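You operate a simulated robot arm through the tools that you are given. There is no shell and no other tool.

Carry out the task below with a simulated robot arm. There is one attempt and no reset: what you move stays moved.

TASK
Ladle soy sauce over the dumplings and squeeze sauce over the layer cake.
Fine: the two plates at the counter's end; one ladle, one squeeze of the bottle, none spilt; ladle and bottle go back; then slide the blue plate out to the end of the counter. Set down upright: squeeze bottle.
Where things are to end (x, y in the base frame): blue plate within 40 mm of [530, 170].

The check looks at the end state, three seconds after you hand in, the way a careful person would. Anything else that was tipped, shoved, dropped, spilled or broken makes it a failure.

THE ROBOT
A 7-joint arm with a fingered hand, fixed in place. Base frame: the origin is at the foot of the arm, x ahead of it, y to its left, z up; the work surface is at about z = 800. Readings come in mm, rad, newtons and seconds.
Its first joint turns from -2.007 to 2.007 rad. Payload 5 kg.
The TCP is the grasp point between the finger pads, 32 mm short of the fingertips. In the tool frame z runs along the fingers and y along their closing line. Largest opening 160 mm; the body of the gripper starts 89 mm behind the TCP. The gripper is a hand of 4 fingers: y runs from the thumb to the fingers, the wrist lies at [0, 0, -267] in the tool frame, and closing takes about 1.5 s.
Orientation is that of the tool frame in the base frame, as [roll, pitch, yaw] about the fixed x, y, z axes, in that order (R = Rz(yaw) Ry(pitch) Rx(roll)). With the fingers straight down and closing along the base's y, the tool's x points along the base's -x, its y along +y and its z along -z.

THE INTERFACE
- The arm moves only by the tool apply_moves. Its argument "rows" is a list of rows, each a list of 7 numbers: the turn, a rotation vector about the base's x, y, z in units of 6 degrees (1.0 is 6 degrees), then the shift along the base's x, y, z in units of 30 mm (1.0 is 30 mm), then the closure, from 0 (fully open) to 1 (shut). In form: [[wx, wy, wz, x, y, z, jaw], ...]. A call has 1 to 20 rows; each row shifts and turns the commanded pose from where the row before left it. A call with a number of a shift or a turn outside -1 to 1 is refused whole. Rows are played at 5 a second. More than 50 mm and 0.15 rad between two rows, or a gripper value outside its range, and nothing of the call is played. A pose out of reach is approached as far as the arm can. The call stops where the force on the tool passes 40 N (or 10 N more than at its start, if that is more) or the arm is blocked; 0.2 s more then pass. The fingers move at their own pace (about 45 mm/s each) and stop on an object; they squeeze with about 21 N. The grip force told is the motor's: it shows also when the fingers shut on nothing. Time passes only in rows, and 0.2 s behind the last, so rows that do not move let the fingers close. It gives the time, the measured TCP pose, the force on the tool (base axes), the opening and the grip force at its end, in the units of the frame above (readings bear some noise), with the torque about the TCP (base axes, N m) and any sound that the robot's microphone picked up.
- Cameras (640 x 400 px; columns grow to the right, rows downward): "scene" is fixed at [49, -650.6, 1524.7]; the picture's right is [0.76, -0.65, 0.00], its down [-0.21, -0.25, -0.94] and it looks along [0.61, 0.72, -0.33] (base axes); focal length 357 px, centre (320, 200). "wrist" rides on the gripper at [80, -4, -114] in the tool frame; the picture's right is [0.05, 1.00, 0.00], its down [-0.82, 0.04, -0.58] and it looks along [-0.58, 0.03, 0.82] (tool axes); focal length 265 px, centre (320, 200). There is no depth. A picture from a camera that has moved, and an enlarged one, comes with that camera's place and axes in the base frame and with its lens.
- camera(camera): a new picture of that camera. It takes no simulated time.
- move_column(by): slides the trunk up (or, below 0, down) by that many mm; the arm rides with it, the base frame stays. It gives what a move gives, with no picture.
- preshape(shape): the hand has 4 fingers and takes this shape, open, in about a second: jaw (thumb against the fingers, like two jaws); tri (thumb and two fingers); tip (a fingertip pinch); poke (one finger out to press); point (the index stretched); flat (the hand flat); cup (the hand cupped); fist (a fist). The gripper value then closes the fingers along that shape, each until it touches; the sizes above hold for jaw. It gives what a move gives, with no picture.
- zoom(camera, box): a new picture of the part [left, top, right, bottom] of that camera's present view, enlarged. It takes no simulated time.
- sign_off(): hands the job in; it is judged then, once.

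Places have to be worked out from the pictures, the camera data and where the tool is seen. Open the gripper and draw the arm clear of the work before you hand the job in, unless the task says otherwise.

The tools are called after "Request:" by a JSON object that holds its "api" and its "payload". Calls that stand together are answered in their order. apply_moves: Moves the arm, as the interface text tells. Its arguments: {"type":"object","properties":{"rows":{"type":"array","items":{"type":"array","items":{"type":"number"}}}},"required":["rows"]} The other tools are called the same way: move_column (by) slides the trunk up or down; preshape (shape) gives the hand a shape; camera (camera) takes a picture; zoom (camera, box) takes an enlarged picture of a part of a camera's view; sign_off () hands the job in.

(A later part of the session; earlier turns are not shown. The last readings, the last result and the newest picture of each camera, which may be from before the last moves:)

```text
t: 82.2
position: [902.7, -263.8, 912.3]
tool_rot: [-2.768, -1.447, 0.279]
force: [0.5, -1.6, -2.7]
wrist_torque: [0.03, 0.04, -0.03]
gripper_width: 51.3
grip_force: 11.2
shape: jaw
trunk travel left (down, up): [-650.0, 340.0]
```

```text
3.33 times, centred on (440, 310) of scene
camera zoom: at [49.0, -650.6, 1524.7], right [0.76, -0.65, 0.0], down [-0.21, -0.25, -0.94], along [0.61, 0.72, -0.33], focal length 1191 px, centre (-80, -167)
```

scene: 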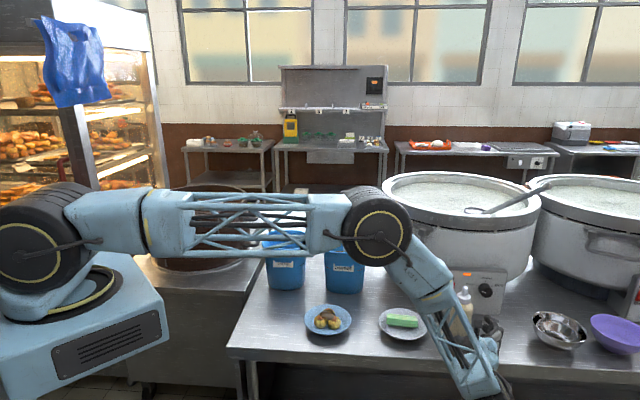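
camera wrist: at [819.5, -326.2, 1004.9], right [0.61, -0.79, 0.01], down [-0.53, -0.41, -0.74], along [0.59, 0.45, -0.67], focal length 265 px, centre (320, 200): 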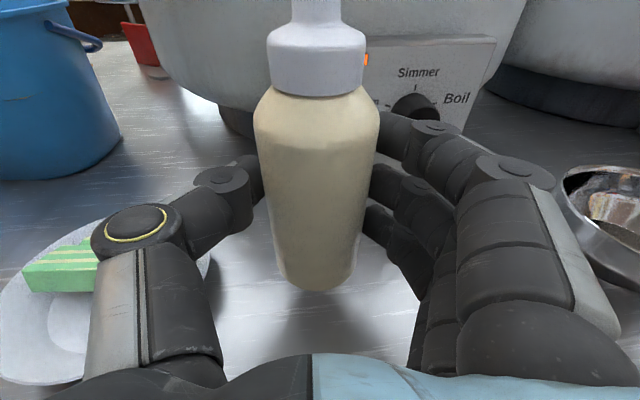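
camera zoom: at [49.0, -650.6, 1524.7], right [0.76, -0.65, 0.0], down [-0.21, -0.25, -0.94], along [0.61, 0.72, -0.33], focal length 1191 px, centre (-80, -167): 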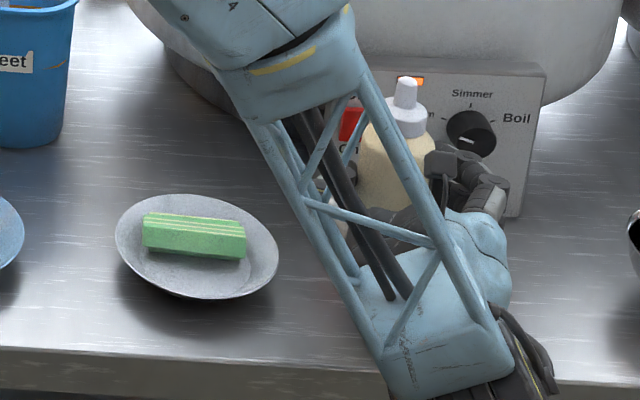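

The bottle hangs securely with the light grip. I lift it higher and bring it upright over the white plate.

Request:
{"api": "apply_moves", "payload": {"rows": [[0, 0, 0, 0, 0, 0.8, 0.7], [0, 0, 0, 0, 0, 0.8, 0.7], [0, 0, 0, 0, 0, 0.8, 0.7], [0, 0, 0, -0.38, 0.57, 0, 0.7], [0, 0, 0, -0.38, 0.57, 0, 0.7], [0, 0, 0, -0.38, 0.57, 0, 0.7], [0, 0, 0, -0.38, 0.57, 0, 0.7], [0, 0, 0, -0.38, 0.57, 0, 0.7], [0, 0, 0, -0.38, 0.57, 0, 0.7], [0, 0, 0, -0.38, 0.57, 0, 0.7], [0, 0, 0, -0.38, 0.57, 0, 0.7]]}}

Request:
{"api": "camera", "payload": {"camera": "wrist"}}

Request:
{"api": "camera", "payload": {"camera": "scene"}}

```text
t: 84.6
position: [812.4, -128.7, 981.4]
tool_rot: [-2.771, -1.446, 0.281]
force: [-0.4, 0.2, -3.0]
wrist_torque: [-0.02, 0.02, -0.03]
gripper_width: 50.8
grip_force: 10.6
shape: jaw
trunk travel left (down, up): [-650.0, 340.0]
```

```text
taken
camera wrist: at [728.9, -191.7, 1074.7], right [0.61, -0.79, 0.01], down [-0.53, -0.41, -0.74], along [0.59, 0.45, -0.67], focal length 265 px, centre (320, 200)
```

wrist: 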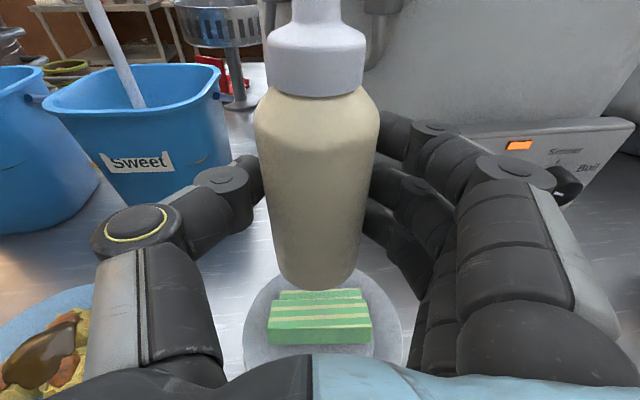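

```text
taken
```

scene: 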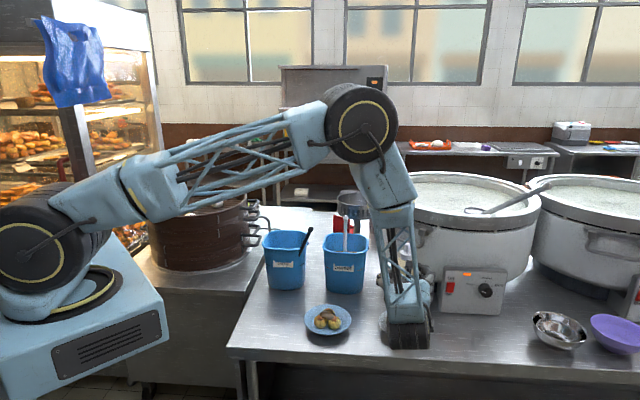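

The cake lies at about (814, −127), right under. I roll the bottle over to the left with the nozzle kept above the cake — first to 90°.

Request:
{"api": "apply_moves", "payload": {"rows": [[-0.79, -0.6, 0, 0.206, -0.272, 0, 0.7], [-0.79, -0.6, 0, 0.204, -0.269, 0, 0.7], [-0.79, -0.6, 0, 0.199, -0.263, 0, 0.7], [-0.79, -0.6, 0, 0.192, -0.254, 0, 0.7], [-0.79, -0.6, 0, 0.184, -0.243, 0, 0.7], [-0.79, -0.6, 0, 0.173, -0.229, 0, 0.7], [-0.79, -0.6, 0, 0.16, -0.212, 0, 0.7], [-0.79, -0.6, 0, 0.146, -0.193, 0, 0.7], [-0.79, -0.6, 0, 0.13, -0.172, 0, 0.7], [-0.79, -0.6, 0, 0.112, -0.148, 0, 0.7], [-0.79, -0.6, 0, 0.094, -0.124, 0, 0.7], [-0.79, -0.6, 0, 0.074, -0.098, 0, 0.7], [-0.79, -0.6, 0, 0.053, -0.07, 0, 0.7]]}}

Request:
{"api": "camera", "payload": {"camera": "wrist"}}

Request:
{"api": "zoom", "payload": {"camera": "scene", "box": [340, 220, 520, 370]}}

```text
t: 87.4
position: [868.8, -201.8, 982.7]
tool_rot: [1.603, -0.261, 2.1]
force: [-0.2, 1.1, -2.1]
wrist_torque: [0.01, 0.02, -0.03]
gripper_width: 50.9
grip_force: 11.4
shape: jaw
trunk travel left (down, up): [-650.0, 340.0]
```

```text
taken
camera wrist: at [730.8, -193.3, 1002.2], right [0.13, -0.16, 0.98], down [-0.09, -0.98, -0.15], along [0.99, -0.07, -0.15], focal length 265 px, centre (320, 200)
```

wrist: 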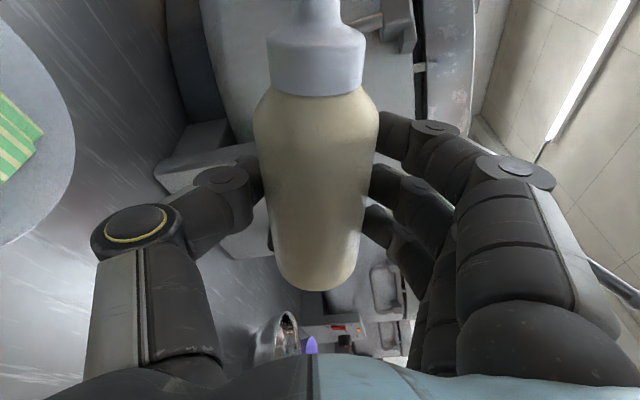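

```text
2.67 times, centred on (430, 295) of scene
camera zoom: at [49.0, -650.6, 1524.7], right [0.76, -0.65, 0.0], down [-0.21, -0.25, -0.94], along [0.61, 0.72, -0.33], focal length 953 px, centre (27, -53)
```

zoom: 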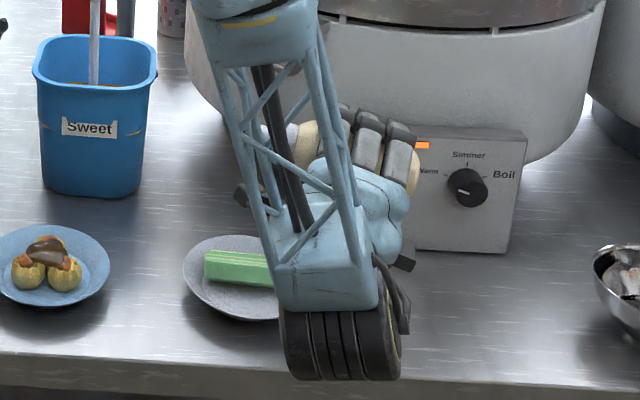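

No drip so far, tip above the cake. I continue to 150°.

Request:
{"api": "apply_moves", "payload": {"rows": [[-0.79, -0.6, 0, 0.032, -0.043, 0, 0.7], [-0.79, -0.6, 0, 0.011, -0.014, 0, 0.7], [-0.79, -0.6, 0, -0.011, 0.014, 0, 0.7], [-0.79, -0.6, 0, -0.032, 0.043, 0, 0.7], [-0.79, -0.6, 0, -0.053, 0.07, 0, 0.7], [-0.79, -0.6, 0, -0.074, 0.098, 0, 0.7], [-0.79, -0.6, 0, -0.094, 0.124, 0, 0.7], [-0.79, -0.6, 0, -0.112, 0.148, 0, 0.7], [-0.79, -0.6, 0, -0.13, 0.172, 0, 0.7], [-0.79, -0.6, 0, -0.146, 0.193, 0, 0.7], [-0.79, -0.6, 0, -0.16, 0.212, 0, 0.7], [-0.79, -0.6, 0, -0.173, 0.229, 0, 0.7]]}}

Request:
{"api": "camera", "payload": {"camera": "wrist"}}

Request:
{"api": "zoom", "payload": {"camera": "scene", "box": [340, 220, 520, 370]}}

```text
t: 90.0
position: [840.9, -164.8, 982.6]
tool_rot: [1.4, 0.973, 2.015]
force: [0.2, -0.9, -2.6]
wrist_torque: [-0.01, 0.02, -0.03]
gripper_width: 50.7
grip_force: 11.0
shape: jaw
trunk travel left (down, up): [-650.0, 340.0]
```

```text
taken
camera wrist: at [728.4, -189.7, 902.8], right [-0.52, 0.69, 0.51], down [-0.3, -0.7, 0.64], along [0.8, 0.18, 0.57], focal length 265 px, centre (320, 200)
```

wrist: 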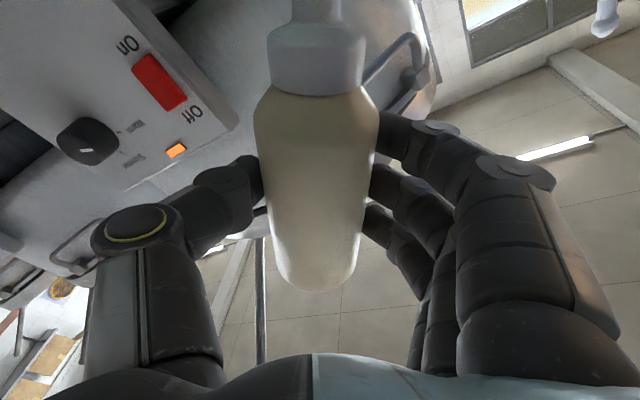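

```text
2.67 times, centred on (430, 295) of scene
camera zoom: at [49.0, -650.6, 1524.7], right [0.76, -0.65, 0.0], down [-0.21, -0.25, -0.94], along [0.61, 0.72, -0.33], focal length 953 px, centre (27, -53)
```

zoom: 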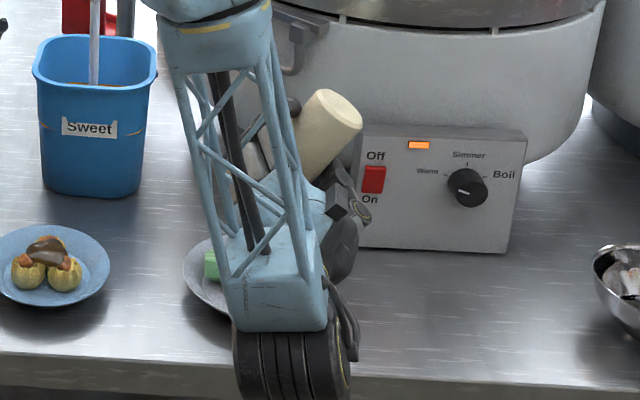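

The tip should be near (814, −124, 898). Four more rows bring the nozzle to point almost straight down at the cake.

Request:
{"api": "apply_moves", "payload": {"rows": [[-0.79, -0.6, 0, -0.184, 0.243, 0, 0.7], [-0.79, -0.6, 0, -0.192, 0.254, 0, 0.7], [-0.79, -0.6, 0, -0.199, 0.263, 0, 0.7], [-0.79, -0.6, 0, -0.204, 0.269, 0, 0.7]]}}

Request:
{"api": "camera", "payload": {"camera": "wrist"}}

Request:
{"api": "zoom", "payload": {"camera": "scene", "box": [340, 220, 520, 370]}}

```text
t: 91.0
position: [816.4, -133.1, 982.6]
tool_rot: [0.987, 1.363, 1.626]
force: [-0.4, 0.1, -2.0]
wrist_torque: [0.0, 0.04, -0.03]
gripper_width: 51.1
grip_force: 11.0
shape: jaw
trunk travel left (down, up): [-650.0, 340.0]
```

```text
taken
camera wrist: at [726.0, -187.4, 889.4], right [-0.6, 0.79, 0.12], down [-0.48, -0.47, 0.74], along [0.64, 0.38, 0.66], focal length 265 px, centre (320, 200)
```

wrist: 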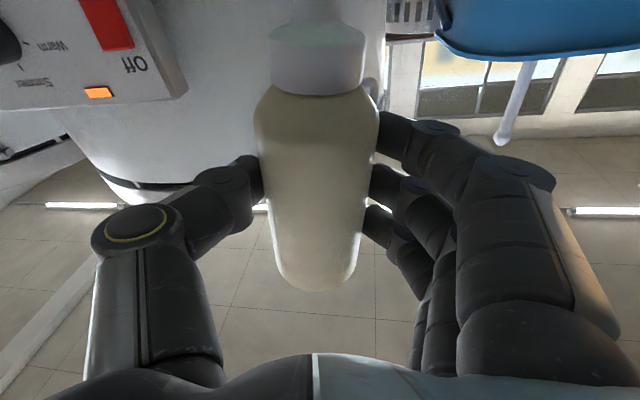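

```text
2.67 times, centred on (430, 295) of scene
camera zoom: at [49.0, -650.6, 1524.7], right [0.76, -0.65, 0.0], down [-0.21, -0.25, -0.94], along [0.61, 0.72, -0.33], focal length 953 px, centre (27, -53)
```

zoom: 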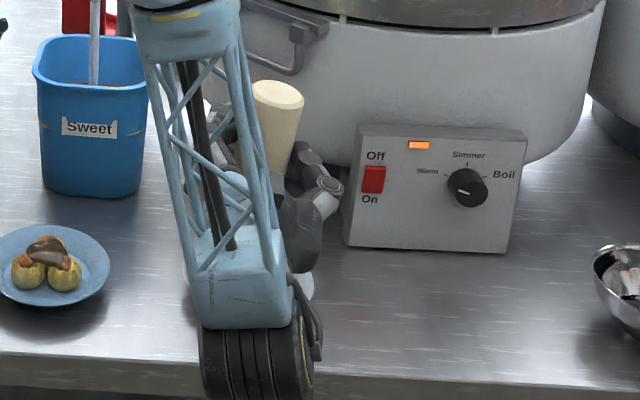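

The nozzle points down at the cake from about 45 mm. Now one squeeze: close fully for a moment and read the grip.

Request:
{"api": "apply_moves", "payload": {"rows": [[0, 0, 0, 0, 0, 0, 1], [0, 0, 0, 0, 0, 0, 1], [0, 0, 0, 0, 0, 0, 1]]}}

Request:
{"api": "camera", "payload": {"camera": "wrist"}}

Request:
{"api": "zoom", "payload": {"camera": "scene", "box": [370, 270, 450, 370]}}

```text
t: 91.8
position: [816.4, -134.9, 982.3]
tool_rot: [0.993, 1.361, 1.631]
force: [-0.2, -1.5, -3.1]
wrist_torque: [0.01, 0.04, 0.03]
gripper_width: 50.8
grip_force: 10.6
shape: jaw
trunk travel left (down, up): [-650.0, 340.0]
```

```text
taken
camera wrist: at [725.8, -187.9, 889.4], right [-0.6, 0.79, 0.12], down [-0.48, -0.47, 0.74], along [0.65, 0.38, 0.66], focal length 265 px, centre (320, 200)
```

wrist: 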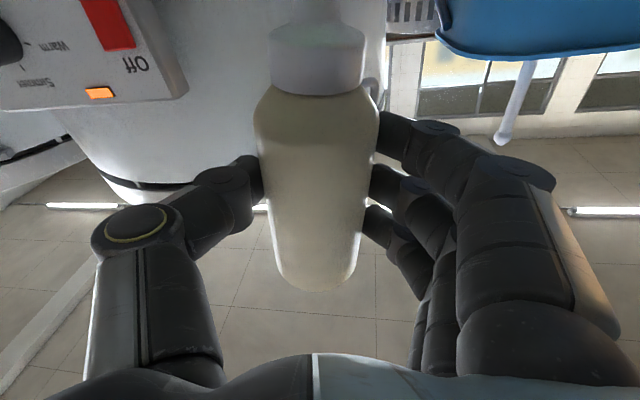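

```text
4.00 times, centred on (410, 320) of scene
camera zoom: at [49.0, -650.6, 1524.7], right [0.76, -0.65, 0.0], down [-0.21, -0.25, -0.94], along [0.61, 0.72, -0.33], focal length 1430 px, centre (-40, -280)
```

zoom: 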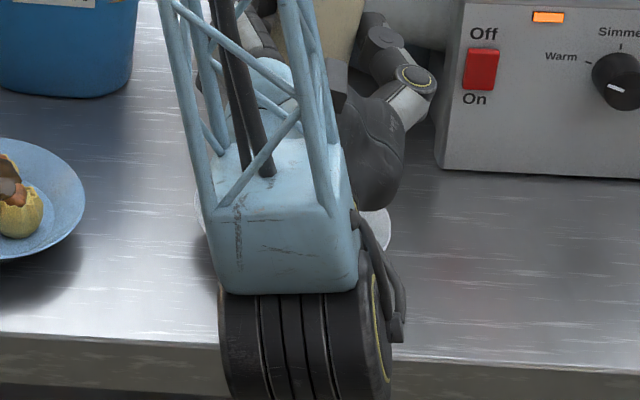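

The grip force stays about 11 N whatever the command, so the squeeze itself isn't visible in the readings. I relax to 0.7 and roll back along the same path to look at the cake.

Request:
{"api": "apply_moves", "payload": {"rows": [[0, 0, 0, 0, 0, 0, 0.7], [0, 0, 0, 0, 0, 0, 0.7], [0.79, 0.6, 0, 0.204, -0.269, 0, 0.7], [0.79, 0.6, 0, 0.199, -0.263, 0, 0.7], [0.79, 0.6, 0, 0.192, -0.254, 0, 0.7], [0.79, 0.6, 0, 0.184, -0.243, 0, 0.7], [0.79, 0.6, 0, 0.173, -0.229, 0, 0.7], [0.79, 0.6, 0, 0.16, -0.212, 0, 0.7], [0.79, 0.6, 0, 0.146, -0.193, 0, 0.7], [0.79, 0.6, 0, 0.13, -0.172, 0, 0.7], [0.79, 0.6, 0, 0.112, -0.148, 0, 0.7], [0.79, 0.6, 0, 0.094, -0.124, 0, 0.7], [0.79, 0.6, 0, 0.074, -0.098, 0, 0.7], [0.79, 0.6, 0, 0.053, -0.07, 0, 0.7], [0.79, 0.6, 0, 0.032, -0.043, 0, 0.7], [0.79, 0.6, 0, 0.011, -0.014, 0, 0.7], [0.79, 0.6, 0, -0.011, 0.014, 0, 0.7], [0.79, 0.6, 0, -0.032, 0.043, 0, 0.7]]}}

Request:
{"api": "camera", "payload": {"camera": "wrist"}}

Request:
{"api": "zoom", "payload": {"camera": "scene", "box": [370, 270, 450, 370]}}

```text
t: 95.6
position: [869.3, -200.9, 983.2]
tool_rot: [1.602, -0.265, 2.102]
force: [-0.7, -0.2, -3.0]
wrist_torque: [-0.01, 0.01, 0.01]
gripper_width: 51.0
grip_force: 10.7
shape: jaw
trunk travel left (down, up): [-650.0, 340.0]
```

```text
taken
camera wrist: at [731.5, -193.5, 1003.8], right [0.13, -0.17, 0.98], down [-0.09, -0.98, -0.16], along [0.99, -0.07, -0.15], focal length 265 px, centre (320, 200)
```

wrist: 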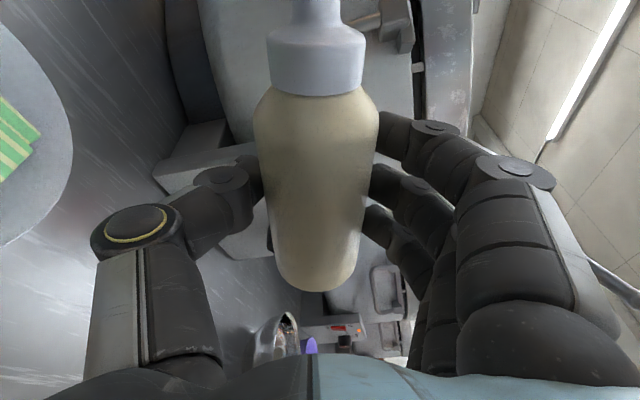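

```text
4.00 times, centred on (410, 320) of scene
camera zoom: at [49.0, -650.6, 1524.7], right [0.76, -0.65, 0.0], down [-0.21, -0.25, -0.94], along [0.61, 0.72, -0.33], focal length 1430 px, centre (-40, -280)
```

zoom: 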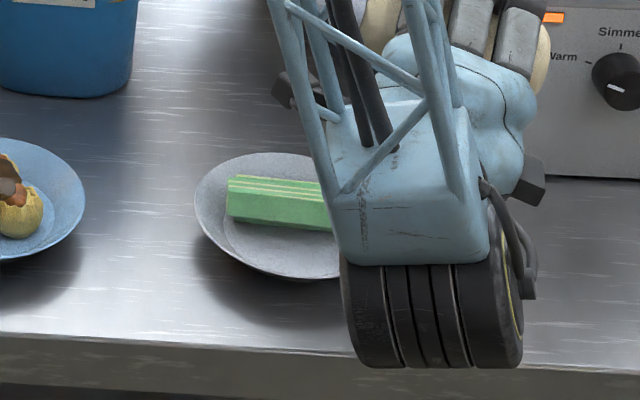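

The visible part of the cake shows no sauce. I bring the bottle fully upright to see the whole cake.

Request:
{"api": "apply_moves", "payload": {"rows": [[0.79, 0.6, 0, -0.053, 0.07, 0, 0.7], [0.79, 0.6, 0, -0.074, 0.098, 0, 0.7], [0.79, 0.6, 0, -0.094, 0.124, 0, 0.7], [0.79, 0.6, 0, -0.112, 0.148, 0, 0.7], [0.79, 0.6, 0, -0.13, 0.172, 0, 0.7], [0.79, 0.6, 0, -0.146, 0.193, 0, 0.7], [0.79, 0.6, 0, -0.16, 0.212, 0, 0.7], [0.79, 0.6, 0, -0.173, 0.229, 0, 0.7], [0.79, 0.6, 0, -0.184, 0.243, 0, 0.7], [0.79, 0.6, 0, -0.192, 0.254, 0, 0.7], [0.79, 0.6, 0, -0.199, 0.263, 0, 0.7], [0.79, 0.6, 0, -0.204, 0.269, 0, 0.7], [0.79, 0.6, 0, -0.206, 0.272, 0, 0.7]]}}

Request:
{"api": "camera", "payload": {"camera": "wrist"}}

```text
t: 98.4
position: [811.8, -126.7, 982.7]
tool_rot: [-2.757, -1.444, 0.267]
force: [0.2, -0.5, -2.3]
wrist_torque: [0.01, 0.02, 0.02]
gripper_width: 51.1
grip_force: 10.6
shape: jaw
trunk travel left (down, up): [-650.0, 340.0]
```

```text
taken
camera wrist: at [728.6, -190.6, 1075.4], right [0.61, -0.79, 0.0], down [-0.53, -0.41, -0.74], along [0.59, 0.45, -0.67], focal length 265 px, centre (320, 200)
```

wrist: 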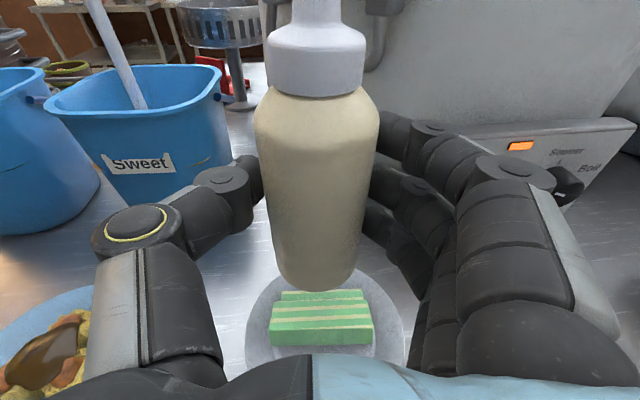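

The cake is still clean, so that didn't count as a squeeze. With the bottle upright I test whether a longer full closure raises the grip force.

Request:
{"api": "apply_moves", "payload": {"rows": [[0, 0, 0, 0, 0, 0, 1], [0, 0, 0, 0, 0, 0, 1], [0, 0, 0, 0, 0, 0, 1], [0, 0, 0, 0, 0, 0, 1], [0, 0, 0, 0, 0, 0, 1], [0, 0, 0, 0, 0, 0, 1], [0, 0, 0, 0, 0, 0, 1]]}}

Request:
{"api": "camera", "payload": {"camera": "wrist"}}

```text
t: 100.0
position: [812.6, -127.2, 983.1]
tool_rot: [-2.767, -1.447, 0.279]
force: [0.8, -0.6, -1.6]
wrist_torque: [-0.03, 0.03, 0.0]
gripper_width: 51.2
grip_force: 11.0
shape: jaw
trunk travel left (down, up): [-650.0, 340.0]
```

```text
taken
camera wrist: at [728.7, -190.4, 1075.5], right [0.61, -0.79, 0.01], down [-0.53, -0.41, -0.74], along [0.59, 0.45, -0.67], focal length 265 px, centre (320, 200)
```

wrist: 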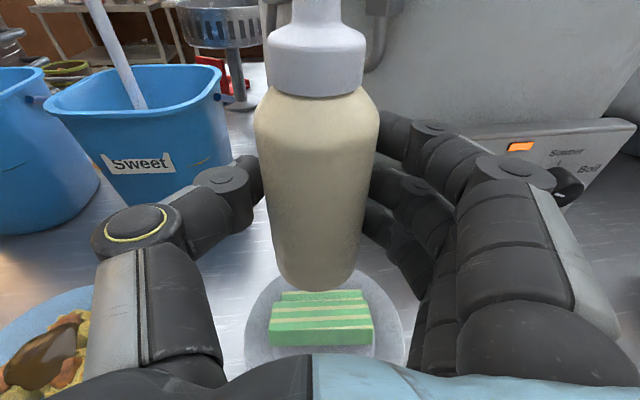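

Force stays at 11 N: the bottle sits too deep, against the inner phalanges (pads read 51 mm on a ~66 mm body), so the pads can't really squeeze. I take it back to its spot to regrip nearer the fingertips.

Request:
{"api": "apply_moves", "payload": {"rows": [[0, 0, 0, 0.38, -0.57, 0, 0.7], [0, 0, 0, 0.38, -0.57, 0, 0.7], [0, 0, 0, 0.38, -0.57, 0, 0.7], [0, 0, 0, 0.38, -0.57, 0, 0.7], [0, 0, 0, 0.38, -0.57, 0, 0.7], [0, 0, 0, 0.38, -0.57, 0, 0.7], [0, 0, 0, 0.38, -0.57, 0, 0.7], [0, 0, 0, 0.4, -0.58, 0, 0.7], [0, 0, 0, 0, 0, -0.8, 0.7], [0, 0, 0, 0, 0, -0.8, 0.7], [0, 0, 0, 0, 0, -0.8, 0.7], [0, 0, 0, 0, 0, -0.6, 0.7], [0, 0, 0, 0, 0, -0.4, 0.7]]}}

Request:
{"api": "camera", "payload": {"camera": "wrist"}}

```text
t: 102.8
position: [900.8, -263.8, 881.4]
tool_rot: [-2.766, -1.447, 0.279]
force: [0.1, -0.2, -1.8]
wrist_torque: [-0.03, -0.01, 0.03]
gripper_width: 51.1
grip_force: 11.0
shape: jaw
trunk travel left (down, up): [-650.0, 340.0]
```

```text
taken
camera wrist: at [817.4, -326.8, 974.5], right [0.61, -0.79, 0.01], down [-0.53, -0.41, -0.74], along [0.59, 0.45, -0.67], focal length 265 px, centre (320, 200)
```

wrist: 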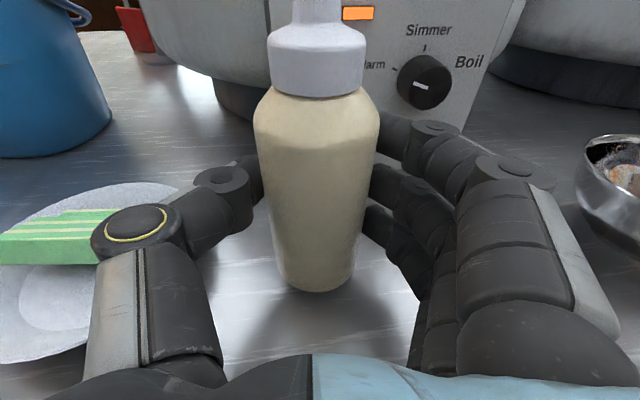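

Request:
{"api": "apply_moves", "payload": {"rows": [[0, 0, 0, 0.12, -0.03, -0.15, 0.7], [0, 0, 0, 0, 0, -0.15, 0.7], [0, 0, 0, 0, 0, -0.07, 0.7]]}}

Request:
{"api": "apply_moves", "payload": {"rows": [[0, 0, 0, 0, 0, -0.05, 0.7]]}}

```text
t: 103.6
position: [906.5, -263.0, 870.1]
tool_rot: [-2.769, -1.447, 0.277]
force: [-0.7, 0.1, -2.3]
wrist_torque: [-0.02, 0.0, 0.03]
gripper_width: 50.9
grip_force: 11.6
shape: jaw
trunk travel left (down, up): [-650.0, 340.0]
```

```text
t: 104.0
position: [905.8, -264.3, 869.9]
tool_rot: [-2.77, -1.447, 0.282]
force: [-1.0, 0.8, 0.6]
wrist_torque: [0.04, -0.02, 0.0]
gripper_width: 50.8
grip_force: 10.5
shape: jaw
trunk travel left (down, up): [-650.0, 340.0]
```

It touches the counter (weight gone). I open, and back off about 20 mm along the hand's axis.

Request:
{"api": "apply_moves", "payload": {"rows": [[0, 0, 0, 0, 0, -0.03, 0.64], [0, 0, 0, 0, 0, 0, 0.58], [0, 0, 0, 0, 0, 0, 0.52], [0, 0, 0, 0, 0, 0, 0.46], [0, 0, 0, 0, 0, 0, 0.42], [0, 0, 0, 0, 0, 0, 0.4], [0, 0, 0, -0.26, -0.2, 0, 0.4], [0, 0, 0, -0.26, -0.2, 0, 0.4], [0, 0, 0, 0, 0, 0, 0.4]]}}

Request:
{"api": "camera", "payload": {"camera": "wrist"}}

```text
t: 106.0
position: [888.6, -275.8, 868.2]
tool_rot: [-2.767, -1.445, 0.277]
force: [1.0, 0.3, 0.3]
wrist_torque: [0.0, 0.0, -0.01]
gripper_width: 95.6
grip_force: 0.1
shape: jaw
trunk travel left (down, up): [-650.0, 340.0]
```

```text
taken
camera wrist: at [806.6, -339.3, 961.0], right [0.61, -0.79, 0.01], down [-0.53, -0.41, -0.74], along [0.59, 0.45, -0.67], focal length 265 px, centre (320, 200)
```

wrist: 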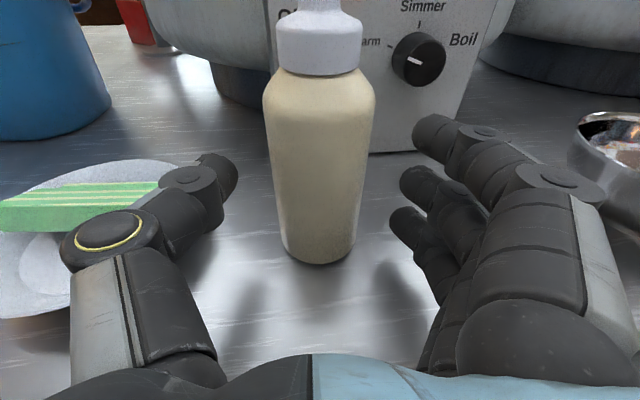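

The bottle stands upright at its spot. Now I close in steps with the pads on its middle.

Request:
{"api": "apply_moves", "payload": {"rows": [[0, 0, 0, 0, 0, 0, 0.45], [0, 0, 0, 0, 0, 0, 0.5], [0, 0, 0, 0, 0, 0, 0.55], [0, 0, 0, 0, 0, 0, 0.58], [0, 0, 0, 0, 0, 0, 0.6], [0, 0, 0, 0, 0, 0, 0.6]]}}

Request:
{"api": "apply_moves", "payload": {"rows": [[0, 0, 0, 0, 0, 0, 0.63], [0, 0, 0, 0, 0, 0, 0.63], [0, 0, 0, 0, 0, 0, 0.63]]}}

Request:
{"api": "camera", "payload": {"camera": "wrist"}}

```text
t: 107.4
position: [890.5, -276.1, 868.7]
tool_rot: [-2.769, -1.447, 0.278]
force: [0.8, -0.8, 0.8]
wrist_torque: [-0.01, 0.04, 0.02]
gripper_width: 64.8
grip_force: 0.0
shape: jaw
trunk travel left (down, up): [-650.0, 340.0]
```

```text
t: 108.2
position: [890.2, -277.1, 868.8]
tool_rot: [-2.768, -1.448, 0.278]
force: [-0.3, 0.4, 0.4]
wrist_torque: [0.02, 0.01, -0.02]
gripper_width: 59.8
grip_force: 0.0
shape: jaw
trunk travel left (down, up): [-650.0, 340.0]
```

```text
taken
camera wrist: at [806.6, -339.5, 961.0], right [0.61, -0.79, 0.01], down [-0.53, -0.41, -0.74], along [0.59, 0.45, -0.67], focal length 265 px, centre (320, 200)
```

wrist: 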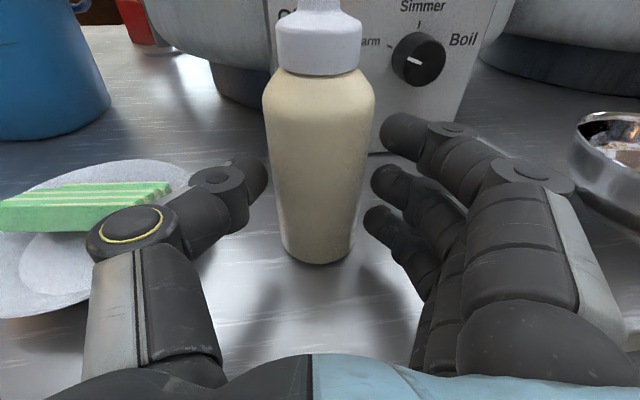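

Request:
{"api": "apply_moves", "payload": {"rows": [[0, 0, 0, 0, 0, 0, 0.66], [0, 0, 0, 0, 0, 0, 0.66], [0, 0, 0, 0, 0, 0, 0.66]]}}

Request:
{"api": "apply_moves", "payload": {"rows": [[0, 0, 0, 0, 0, 0, 0.68], [0, 0, 0, 0, 0, 0, 0.68], [0, 0, 0, 0, 0, 0, 0.68]]}}

Request:
{"api": "camera", "payload": {"camera": "wrist"}}

```text
t: 109.0
position: [890.8, -276.5, 867.3]
tool_rot: [-2.767, -1.447, 0.277]
force: [1.0, 0.5, -0.2]
wrist_torque: [0.01, -0.03, -0.02]
gripper_width: 55.0
grip_force: 0.0
shape: jaw
trunk travel left (down, up): [-650.0, 340.0]
```

```text
t: 109.8
position: [890.4, -276.3, 868.3]
tool_rot: [-2.77, -1.447, 0.277]
force: [-0.8, 0.7, -0.1]
wrist_torque: [-0.03, 0.02, 0.02]
gripper_width: 52.3
grip_force: 0.1
shape: jaw
trunk travel left (down, up): [-650.0, 340.0]
```

```text
taken
camera wrist: at [806.6, -339.4, 961.0], right [0.61, -0.79, 0.01], down [-0.53, -0.41, -0.74], along [0.59, 0.45, -0.67], focal length 265 px, centre (320, 200)
```

wrist: 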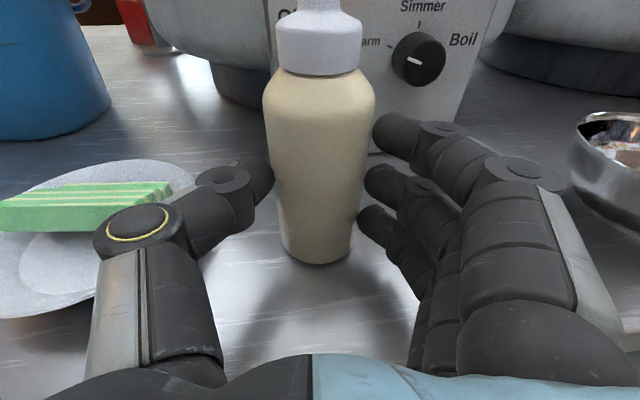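

Request:
{"api": "apply_moves", "payload": {"rows": [[0, 0, 0, 0, 0, 0, 0.7], [0, 0, 0, 0, 0, 0, 0.7], [0, 0, 0, 0, 0, 0, 0.7]]}}

Request:
{"api": "apply_moves", "payload": {"rows": [[0, 0, 0, 0, 0, 0, 0.74], [0, 0, 0, 0, 0, 0, 0.74], [0, 0, 0, 0, 0, 0, 0.74]]}}

Request:
{"api": "apply_moves", "payload": {"rows": [[0, 0, 0, 0, 0, 0, 1], [0, 0, 0, 0, 0, 0, 1], [0, 0, 0, 0, 0, 0, 1], [0, 0, 0, 0, 0, 0, 1]]}}

Request:
{"api": "camera", "payload": {"camera": "wrist"}}

```text
t: 110.6
position: [889.6, -276.8, 867.4]
tool_rot: [-2.768, -1.447, 0.278]
force: [0.7, -0.3, -0.6]
wrist_torque: [-0.01, 0.0, 0.0]
gripper_width: 48.0
grip_force: 11.0
shape: jaw
trunk travel left (down, up): [-650.0, 340.0]
```

```text
t: 111.4
position: [890.2, -275.8, 868.7]
tool_rot: [-2.768, -1.446, 0.278]
force: [0.5, -0.7, 0.5]
wrist_torque: [-0.01, 0.01, -0.01]
gripper_width: 48.0
grip_force: 10.9
shape: jaw
trunk travel left (down, up): [-650.0, 340.0]
```

```text
t: 112.4
position: [890.2, -277.2, 869.1]
tool_rot: [-2.769, -1.447, 0.277]
force: [0.0, -0.6, 0.1]
wrist_torque: [-0.01, -0.01, -0.01]
gripper_width: 47.5
grip_force: 10.6
shape: jaw
trunk travel left (down, up): [-650.0, 340.0]
```

```text
taken
camera wrist: at [806.6, -339.5, 961.0], right [0.61, -0.79, 0.01], down [-0.53, -0.41, -0.74], along [0.59, 0.45, -0.67], focal length 265 px, centre (320, 200)
```

wrist: 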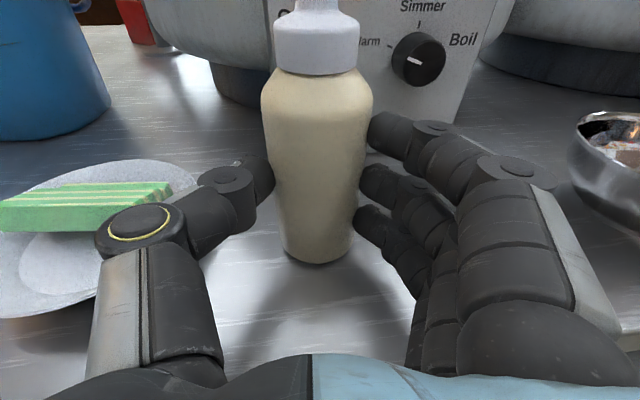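

The force is again 11 N, so that is simply this hand's hold on the bottle. Before trying again I inspect the plate and cake closely for any sauce.

Request:
{"api": "zoom", "payload": {"camera": "scene", "box": [360, 290, 450, 350]}}

Request:
{"api": "zoom", "payload": {"camera": "wrist", "box": [0, 130, 200, 330]}}

Request:
{"api": "zoom", "payload": {"camera": "wrist", "box": [230, 0, 410, 270]}}

```text
6.67 times, centred on (405, 320) of scene
camera zoom: at [49.0, -650.6, 1524.7], right [0.76, -0.65, 0.0], down [-0.21, -0.25, -0.94], along [0.61, 0.72, -0.33], focal length 2383 px, centre (-247, -600)
```

zoom: 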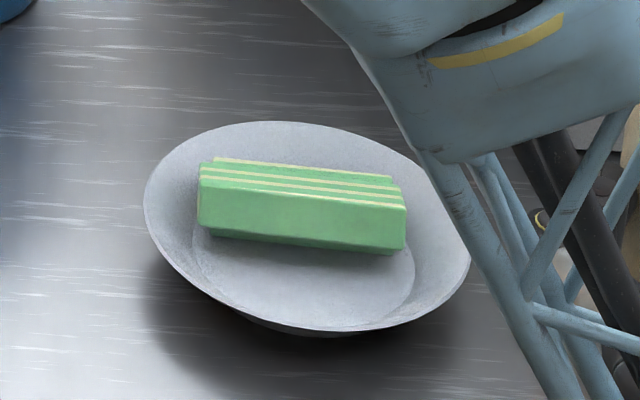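

```text
2.00 times, centred on (100, 230) of wrist
camera zoom: at [806.6, -339.5, 961.0], right [0.61, -0.79, 0.01], down [-0.53, -0.41, -0.74], along [0.59, 0.45, -0.67], focal length 531 px, centre (760, 140)
```

zoom: 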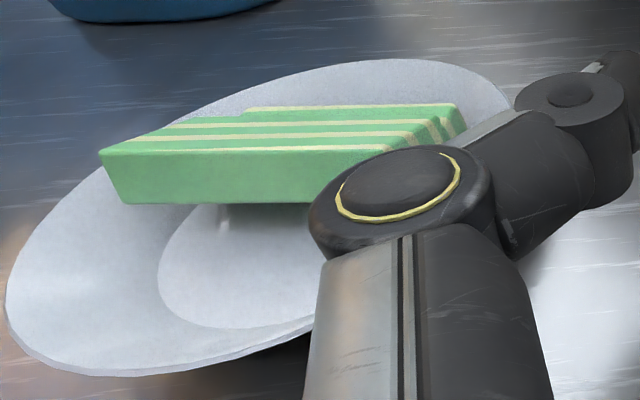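

```text
1.48 times, centred on (320, 135) of wrist
camera zoom: at [806.6, -339.5, 961.0], right [0.61, -0.79, 0.01], down [-0.53, -0.41, -0.74], along [0.59, 0.45, -0.67], focal length 393 px, centre (320, 296)
```

zoom: 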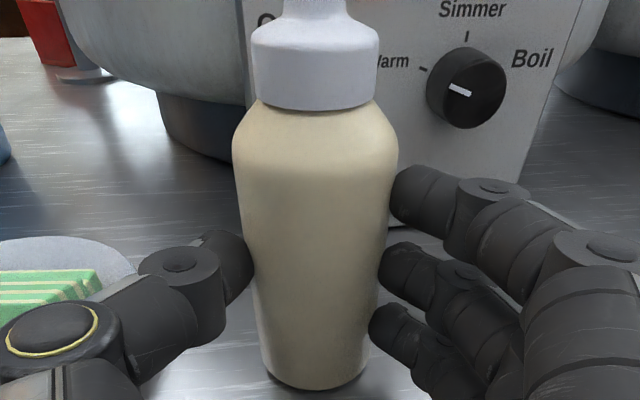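

Cake and plate are clean, bottle untouched otherwise. The shallow grip is less secure, so I open, go 14 mm deeper as before, regrip, and will invert again and squeeze for longer.

Request:
{"api": "apply_moves", "payload": {"rows": [[0, 0, 0, 0, 0, 0, 0.64], [0, 0, 0, 0, 0, 0, 0.58], [0, 0, 0, 0, 0, 0, 0.5], [0, 0, 0, 0, 0, 0, 0.5], [0, 0, 0, 0.19, 0.14, 0, 0.5], [0, 0, 0, 0.19, 0.14, 0, 0.5], [0, 0, 0, 0, 0, 0, 0.58], [0, 0, 0, 0, 0, 0, 0.62], [0, 0, 0, 0, 0, 0, 0.65], [0, 0, 0, 0, 0, 0, 0.66], [0, 0, 0, 0, 0, 0, 0.67], [0, 0, 0, 0, 0, 0, 0.68], [0, 0, 0, 0, 0, 0, 0.68]]}}

Request:
{"api": "camera", "payload": {"camera": "wrist"}}

```text
t: 115.2
position: [902.6, -266.8, 867.7]
tool_rot: [-2.768, -1.447, 0.28]
force: [0.3, -0.3, -0.4]
wrist_torque: [-0.01, -0.01, 0.0]
gripper_width: 52.3
grip_force: 11.3
shape: jaw
trunk travel left (down, up): [-650.0, 340.0]
```

```text
taken
camera wrist: at [818.8, -330.2, 960.0], right [0.61, -0.79, 0.01], down [-0.53, -0.41, -0.74], along [0.59, 0.45, -0.67], focal length 265 px, centre (320, 200)
```

wrist: 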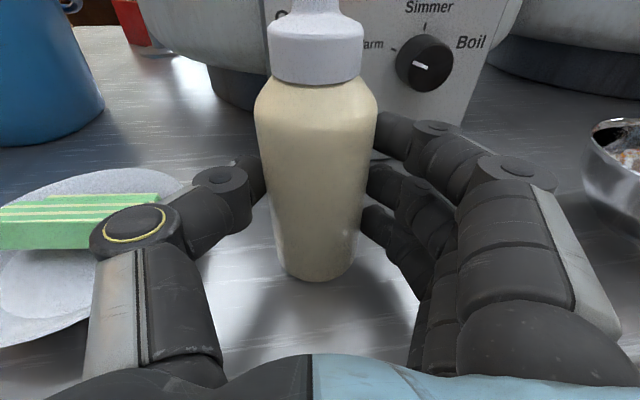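

Regripped deeper at 52 mm. I lift and carry it back over the white plate, keeping it upright.

Request:
{"api": "apply_moves", "payload": {"rows": [[0, 0, 0, 0, 0, 0.5, 0.7], [0, 0, 0, 0, 0, 0.8, 0.7], [0, 0, 0, 0, 0, 0.8, 0.7], [0, 0, 0, 0, 0, 0.8, 0.7], [0, 0, 0, 0, 0, 0.9, 0.7], [0, 0, 0, -0.38, 0.57, 0, 0.7], [0, 0, 0, -0.38, 0.57, 0, 0.7], [0, 0, 0, -0.38, 0.57, 0, 0.7], [0, 0, 0, -0.38, 0.57, 0, 0.7], [0, 0, 0, -0.38, 0.57, 0, 0.7], [0, 0, 0, -0.38, 0.57, 0, 0.7], [0, 0, 0, -0.38, 0.57, 0, 0.7], [0, 0, 0, -0.38, 0.57, 0, 0.7]]}}

Request:
{"api": "apply_moves", "payload": {"rows": [[-0.79, -0.6, 0, 0.206, -0.272, 0, 0.7], [-0.79, -0.6, 0, 0.204, -0.269, 0, 0.7], [-0.79, -0.6, 0, 0.199, -0.263, 0, 0.7], [-0.79, -0.6, 0, 0.192, -0.254, 0, 0.7], [-0.79, -0.6, 0, 0.184, -0.243, 0, 0.7], [-0.79, -0.6, 0, 0.173, -0.229, 0, 0.7], [-0.79, -0.6, 0, 0.16, -0.212, 0, 0.7], [-0.79, -0.6, 0, 0.146, -0.193, 0, 0.7], [-0.79, -0.6, 0, 0.13, -0.172, 0, 0.7], [-0.79, -0.6, 0, 0.112, -0.148, 0, 0.7], [-0.79, -0.6, 0, 0.094, -0.124, 0, 0.7], [-0.79, -0.6, 0, 0.074, -0.098, 0, 0.7], [-0.79, -0.6, 0, 0.053, -0.07, 0, 0.7], [-0.79, -0.6, 0, 0.032, -0.043, 0, 0.7], [-0.79, -0.6, 0, 0.011, -0.014, 0, 0.7], [-0.79, -0.6, 0, -0.011, 0.014, 0, 0.7], [-0.79, -0.6, 0, -0.032, 0.043, 0, 0.7], [-0.79, -0.6, 0, -0.053, 0.07, 0, 0.7], [-0.79, -0.6, 0, -0.074, 0.098, 0, 0.7], [-0.79, -0.6, 0, -0.094, 0.124, 0, 0.7]]}}

Request:
{"api": "camera", "payload": {"camera": "scene"}}

Request:
{"api": "camera", "payload": {"camera": "wrist"}}

```text
t: 118.0
position: [811.4, -130.0, 983.7]
tool_rot: [-2.769, -1.449, 0.282]
force: [0.3, 0.7, -1.9]
wrist_torque: [-0.04, 0.02, 0.01]
gripper_width: 52.1
grip_force: 11.1
shape: jaw
trunk travel left (down, up): [-650.0, 340.0]
```

```text
t: 122.2
position: [862.2, -199.9, 981.5]
tool_rot: [1.513, 0.461, 2.09]
force: [0.0, -0.3, -2.6]
wrist_torque: [-0.02, 0.03, -0.01]
gripper_width: 52.0
grip_force: 11.1
shape: jaw
trunk travel left (down, up): [-650.0, 340.0]
```

```text
taken
```

scene: 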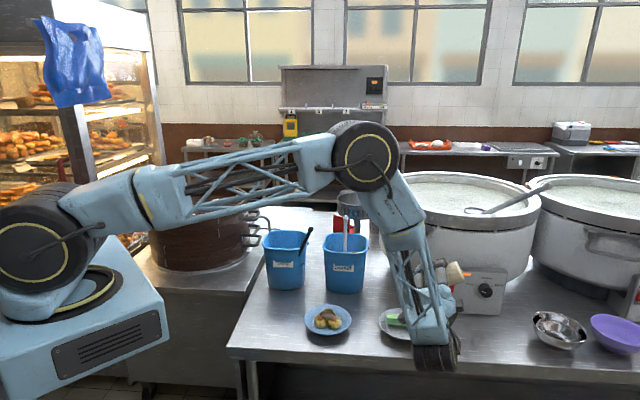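

```text
taken
camera wrist: at [730.3, -198.4, 936.3], right [-0.29, 0.4, 0.87], down [-0.14, -0.92, 0.37], along [0.95, -0.01, 0.32], focal length 265 px, centre (320, 200)
```

wrist: 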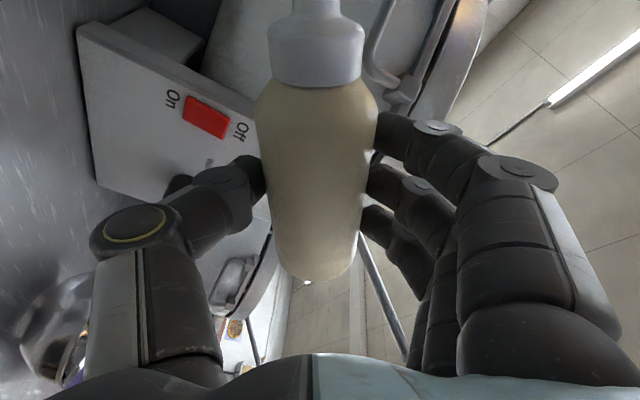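

Continue to nozzle-down, then a longer full closure (about 2 s).

Request:
{"api": "apply_moves", "payload": {"rows": [[-0.79, -0.6, 0, -0.112, 0.148, 0, 0.7], [-0.79, -0.6, 0, -0.13, 0.172, 0, 0.7], [-0.79, -0.6, 0, -0.146, 0.193, 0, 0.7], [-0.79, -0.6, 0, -0.16, 0.212, 0, 0.7], [-0.79, -0.6, 0, -0.173, 0.229, 0, 0.7], [-0.79, -0.6, 0, -0.184, 0.243, 0, 0.7], [-0.79, -0.6, 0, -0.192, 0.254, 0, 0.7], [-0.79, -0.6, 0, -0.199, 0.263, 0, 0.7], [-0.79, -0.6, 0, -0.204, 0.269, 0, 0.7], [0, 0, 0, 0, 0, 0, 0.7], [0, 0, 0, 0, 0, 0, 1], [0, 0, 0, 0, 0, 0, 1], [0, 0, 0, 0, 0, 0, 1], [0, 0, 0, 0, 0, 0, 1], [0, 0, 0, 0, 0, 0, 1], [0, 0, 0, 0, 0, 0, 1], [0, 0, 0, 0, 0, 0, 1], [0, 0, 0, 0, 0, 0, 1], [0, 0, 0, 0, 0, 0, 1], [0, 0, 0, 0, 0, 0, 1]]}}

Request:
{"api": "zoom", "payload": {"camera": "scene", "box": [360, 220, 460, 370]}}

Request:
{"api": "camera", "payload": {"camera": "wrist"}}

```text
t: 126.4
position: [818.0, -138.4, 981.2]
tool_rot: [0.991, 1.362, 1.63]
force: [0.2, 1.0, -2.6]
wrist_torque: [-0.03, 0.06, 0.02]
gripper_width: 52.0
grip_force: 11.0
shape: jaw
trunk travel left (down, up): [-650.0, 340.0]
```

```text
2.67 times, centred on (410, 295) of scene
camera zoom: at [49.0, -650.6, 1524.7], right [0.76, -0.65, 0.0], down [-0.21, -0.25, -0.94], along [0.61, 0.72, -0.33], focal length 953 px, centre (80, -53)
```

zoom: 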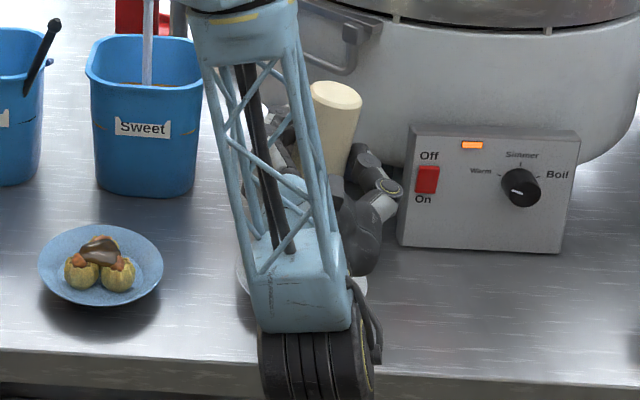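

```text
taken
camera wrist: at [726.6, -193.2, 889.3], right [-0.6, 0.79, 0.12], down [-0.48, -0.47, 0.74], along [0.65, 0.38, 0.66], focal length 265 px, centre (320, 200)
```

wrist: 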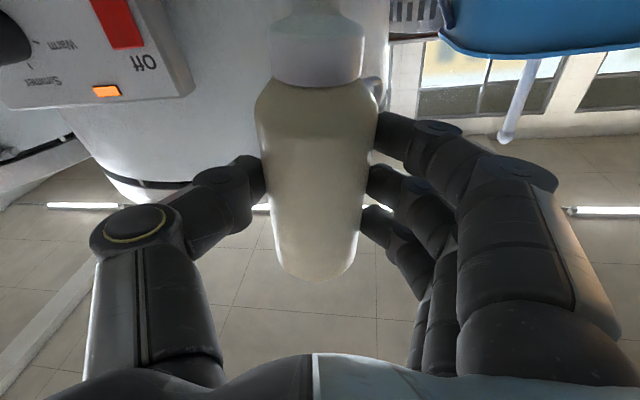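

I return to 0.7 and roll back to about 80° to look at the cake past the forearm.

Request:
{"api": "apply_moves", "payload": {"rows": [[0, 0, 0, 0, 0, 0, 0.7], [0.79, 0.6, 0, 0.204, -0.269, 0, 0.7], [0.79, 0.6, 0, 0.199, -0.263, 0, 0.7], [0.79, 0.6, 0, 0.192, -0.254, 0, 0.7], [0.79, 0.6, 0, 0.184, -0.243, 0, 0.7], [0.79, 0.6, 0, 0.173, -0.229, 0, 0.7], [0.79, 0.6, 0, 0.16, -0.212, 0, 0.7], [0.79, 0.6, 0, 0.146, -0.193, 0, 0.7], [0.79, 0.6, 0, 0.13, -0.172, 0, 0.7], [0.79, 0.6, 0, 0.112, -0.148, 0, 0.7], [0.79, 0.6, 0, 0.094, -0.124, 0, 0.7], [0.79, 0.6, 0, 0.074, -0.098, 0, 0.7], [0.79, 0.6, 0, 0.053, -0.07, 0, 0.7], [0.79, 0.6, 0, 0.032, -0.043, 0, 0.7], [0.79, 0.6, 0, 0.011, -0.014, 0, 0.7], [0.79, 0.6, 0, -0.011, 0.014, 0, 0.7]]}}

Request:
{"api": "zoom", "payload": {"camera": "scene", "box": [360, 260, 460, 370]}}

Request:
{"api": "camera", "payload": {"camera": "wrist"}}

```text
t: 129.8
position: [870.4, -209.8, 981.2]
tool_rot: [1.59, -0.161, 2.103]
force: [-0.2, 0.1, -3.7]
wrist_torque: [-0.02, 0.06, -0.01]
gripper_width: 52.1
grip_force: 11.8
shape: jaw
trunk travel left (down, up): [-650.0, 340.0]
```

```text
3.64 times, centred on (410, 315) of scene
camera zoom: at [49.0, -650.6, 1524.7], right [0.76, -0.65, 0.0], down [-0.21, -0.25, -0.94], along [0.61, 0.72, -0.33], focal length 1300 px, centre (-7, -218)
```

zoom: 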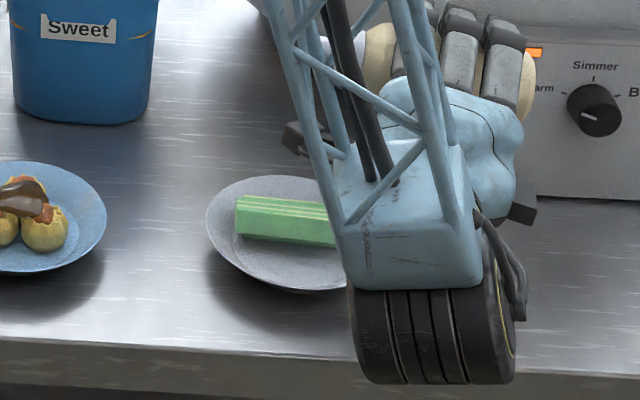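

```text
taken
camera wrist: at [731.9, -199.3, 992.1], right [0.07, -0.09, 0.99], down [-0.08, -0.99, -0.08], along [0.99, -0.08, -0.08], focal length 265 px, centre (320, 200)
```

wrist: 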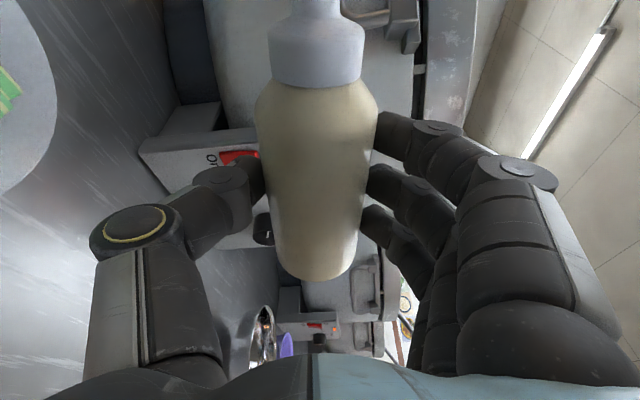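

Request:
{"api": "zoom", "payload": {"camera": "scene", "box": [375, 295, 425, 345]}}

Request:
{"api": "zoom", "payload": {"camera": "scene", "box": [385, 300, 415, 330]}}

```text
8.00 times, centred on (400, 320) of scene
camera zoom: at [49.0, -650.6, 1524.7], right [0.76, -0.65, 0.0], down [-0.21, -0.25, -0.94], along [0.61, 0.72, -0.33], focal length 2859 px, centre (-320, -760)
```

zoom: 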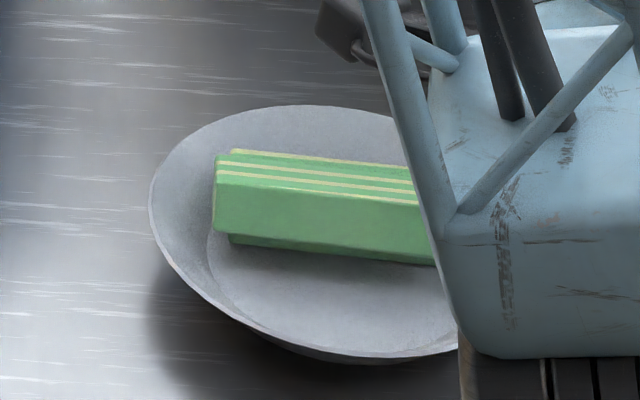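

```text
13.33 times, centred on (400, 315) of scene
camera zoom: at [49.0, -650.6, 1524.7], right [0.76, -0.65, 0.0], down [-0.21, -0.25, -0.94], along [0.61, 0.72, -0.33], focal length 4766 px, centre (-747, -1333)
```

zoom: 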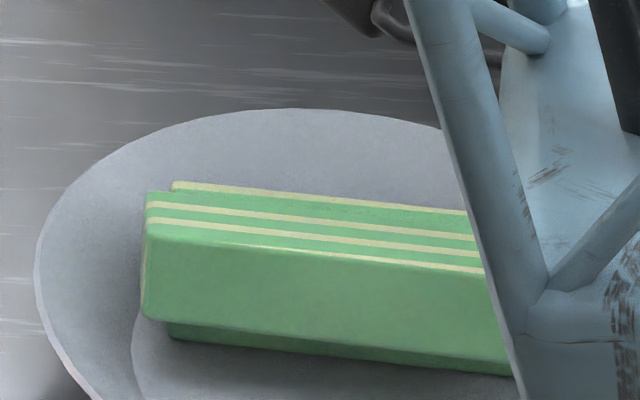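

Still no sauce: this hold can't squeeze hard enough. I bring the bottle upright and back to its place, to try a different hand shape on it.

Request:
{"api": "apply_moves", "payload": {"rows": [[0.79, 0.6, 0, -0.032, 0.043, 0, 0.7], [0.79, 0.6, 0, -0.053, 0.07, 0, 0.7], [0.79, 0.6, 0, -0.074, 0.098, 0, 0.7], [0.79, 0.6, 0, -0.094, 0.124, 0, 0.7], [0.79, 0.6, 0, -0.112, 0.148, 0, 0.7], [0.79, 0.6, 0, -0.13, 0.172, 0, 0.7], [0.79, 0.6, 0, -0.146, 0.193, 0, 0.7], [0.79, 0.6, 0, -0.16, 0.212, 0, 0.7], [0.79, 0.6, 0, -0.173, 0.229, 0, 0.7], [0.79, 0.6, 0, -0.184, 0.243, 0, 0.7], [0.79, 0.6, 0, -0.192, 0.254, 0, 0.7], [0.79, 0.6, 0, -0.199, 0.263, 0, 0.7], [0.79, 0.6, 0, -0.204, 0.269, 0, 0.7], [0.79, 0.6, 0, -0.206, 0.272, 0, 0.7]]}}

Request:
{"api": "apply_moves", "payload": {"rows": [[0, 0, 0, 0.38, -0.57, 0, 0.7], [0, 0, 0, 0.38, -0.57, 0, 0.7], [0, 0, 0, 0.38, -0.57, 0, 0.7], [0, 0, 0, 0.38, -0.57, 0, 0.7], [0, 0, 0, 0.38, -0.57, 0, 0.7], [0, 0, 0, 0.38, -0.57, 0, 0.7], [0, 0, 0, 0.38, -0.57, 0, 0.7], [0, 0, 0, 0.38, -0.57, 0, 0.7], [0, 0, 0, 0, 0, -0.8, 0.7], [0, 0, 0, 0, 0, -0.8, 0.7], [0, 0, 0, 0, 0, -0.8, 0.7], [0, 0, 0, 0, 0, -0.6, 0.7], [0, 0, 0, 0, 0, -0.35, 0.7]]}}

Request:
{"api": "camera", "payload": {"camera": "wrist"}}

```text
t: 132.8
position: [809.9, -132.7, 983.2]
tool_rot: [-2.758, -1.446, 0.267]
force: [0.7, -0.1, -2.7]
wrist_torque: [-0.04, 0.03, 0.01]
gripper_width: 52.1
grip_force: 11.3
shape: jaw
trunk travel left (down, up): [-650.0, 340.0]
```

```text
t: 135.6
position: [900.9, -268.5, 880.3]
tool_rot: [-2.768, -1.446, 0.28]
force: [0.7, 0.5, -3.1]
wrist_torque: [-0.02, 0.05, 0.03]
gripper_width: 51.9
grip_force: 11.0
shape: jaw
trunk travel left (down, up): [-650.0, 340.0]
```

```text
taken
camera wrist: at [817.6, -331.2, 973.0], right [0.61, -0.79, 0.01], down [-0.53, -0.41, -0.74], along [0.59, 0.45, -0.67], focal length 265 px, centre (320, 200)
```

wrist: 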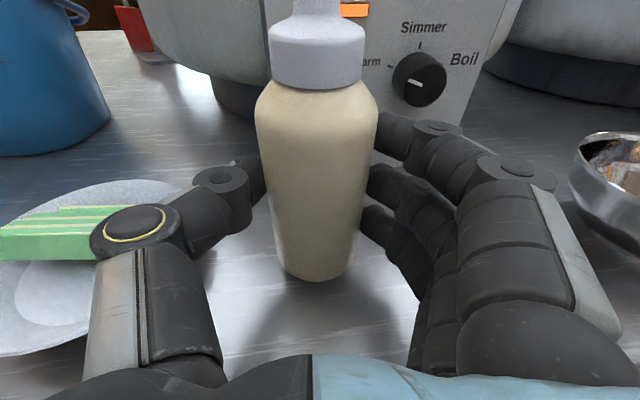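

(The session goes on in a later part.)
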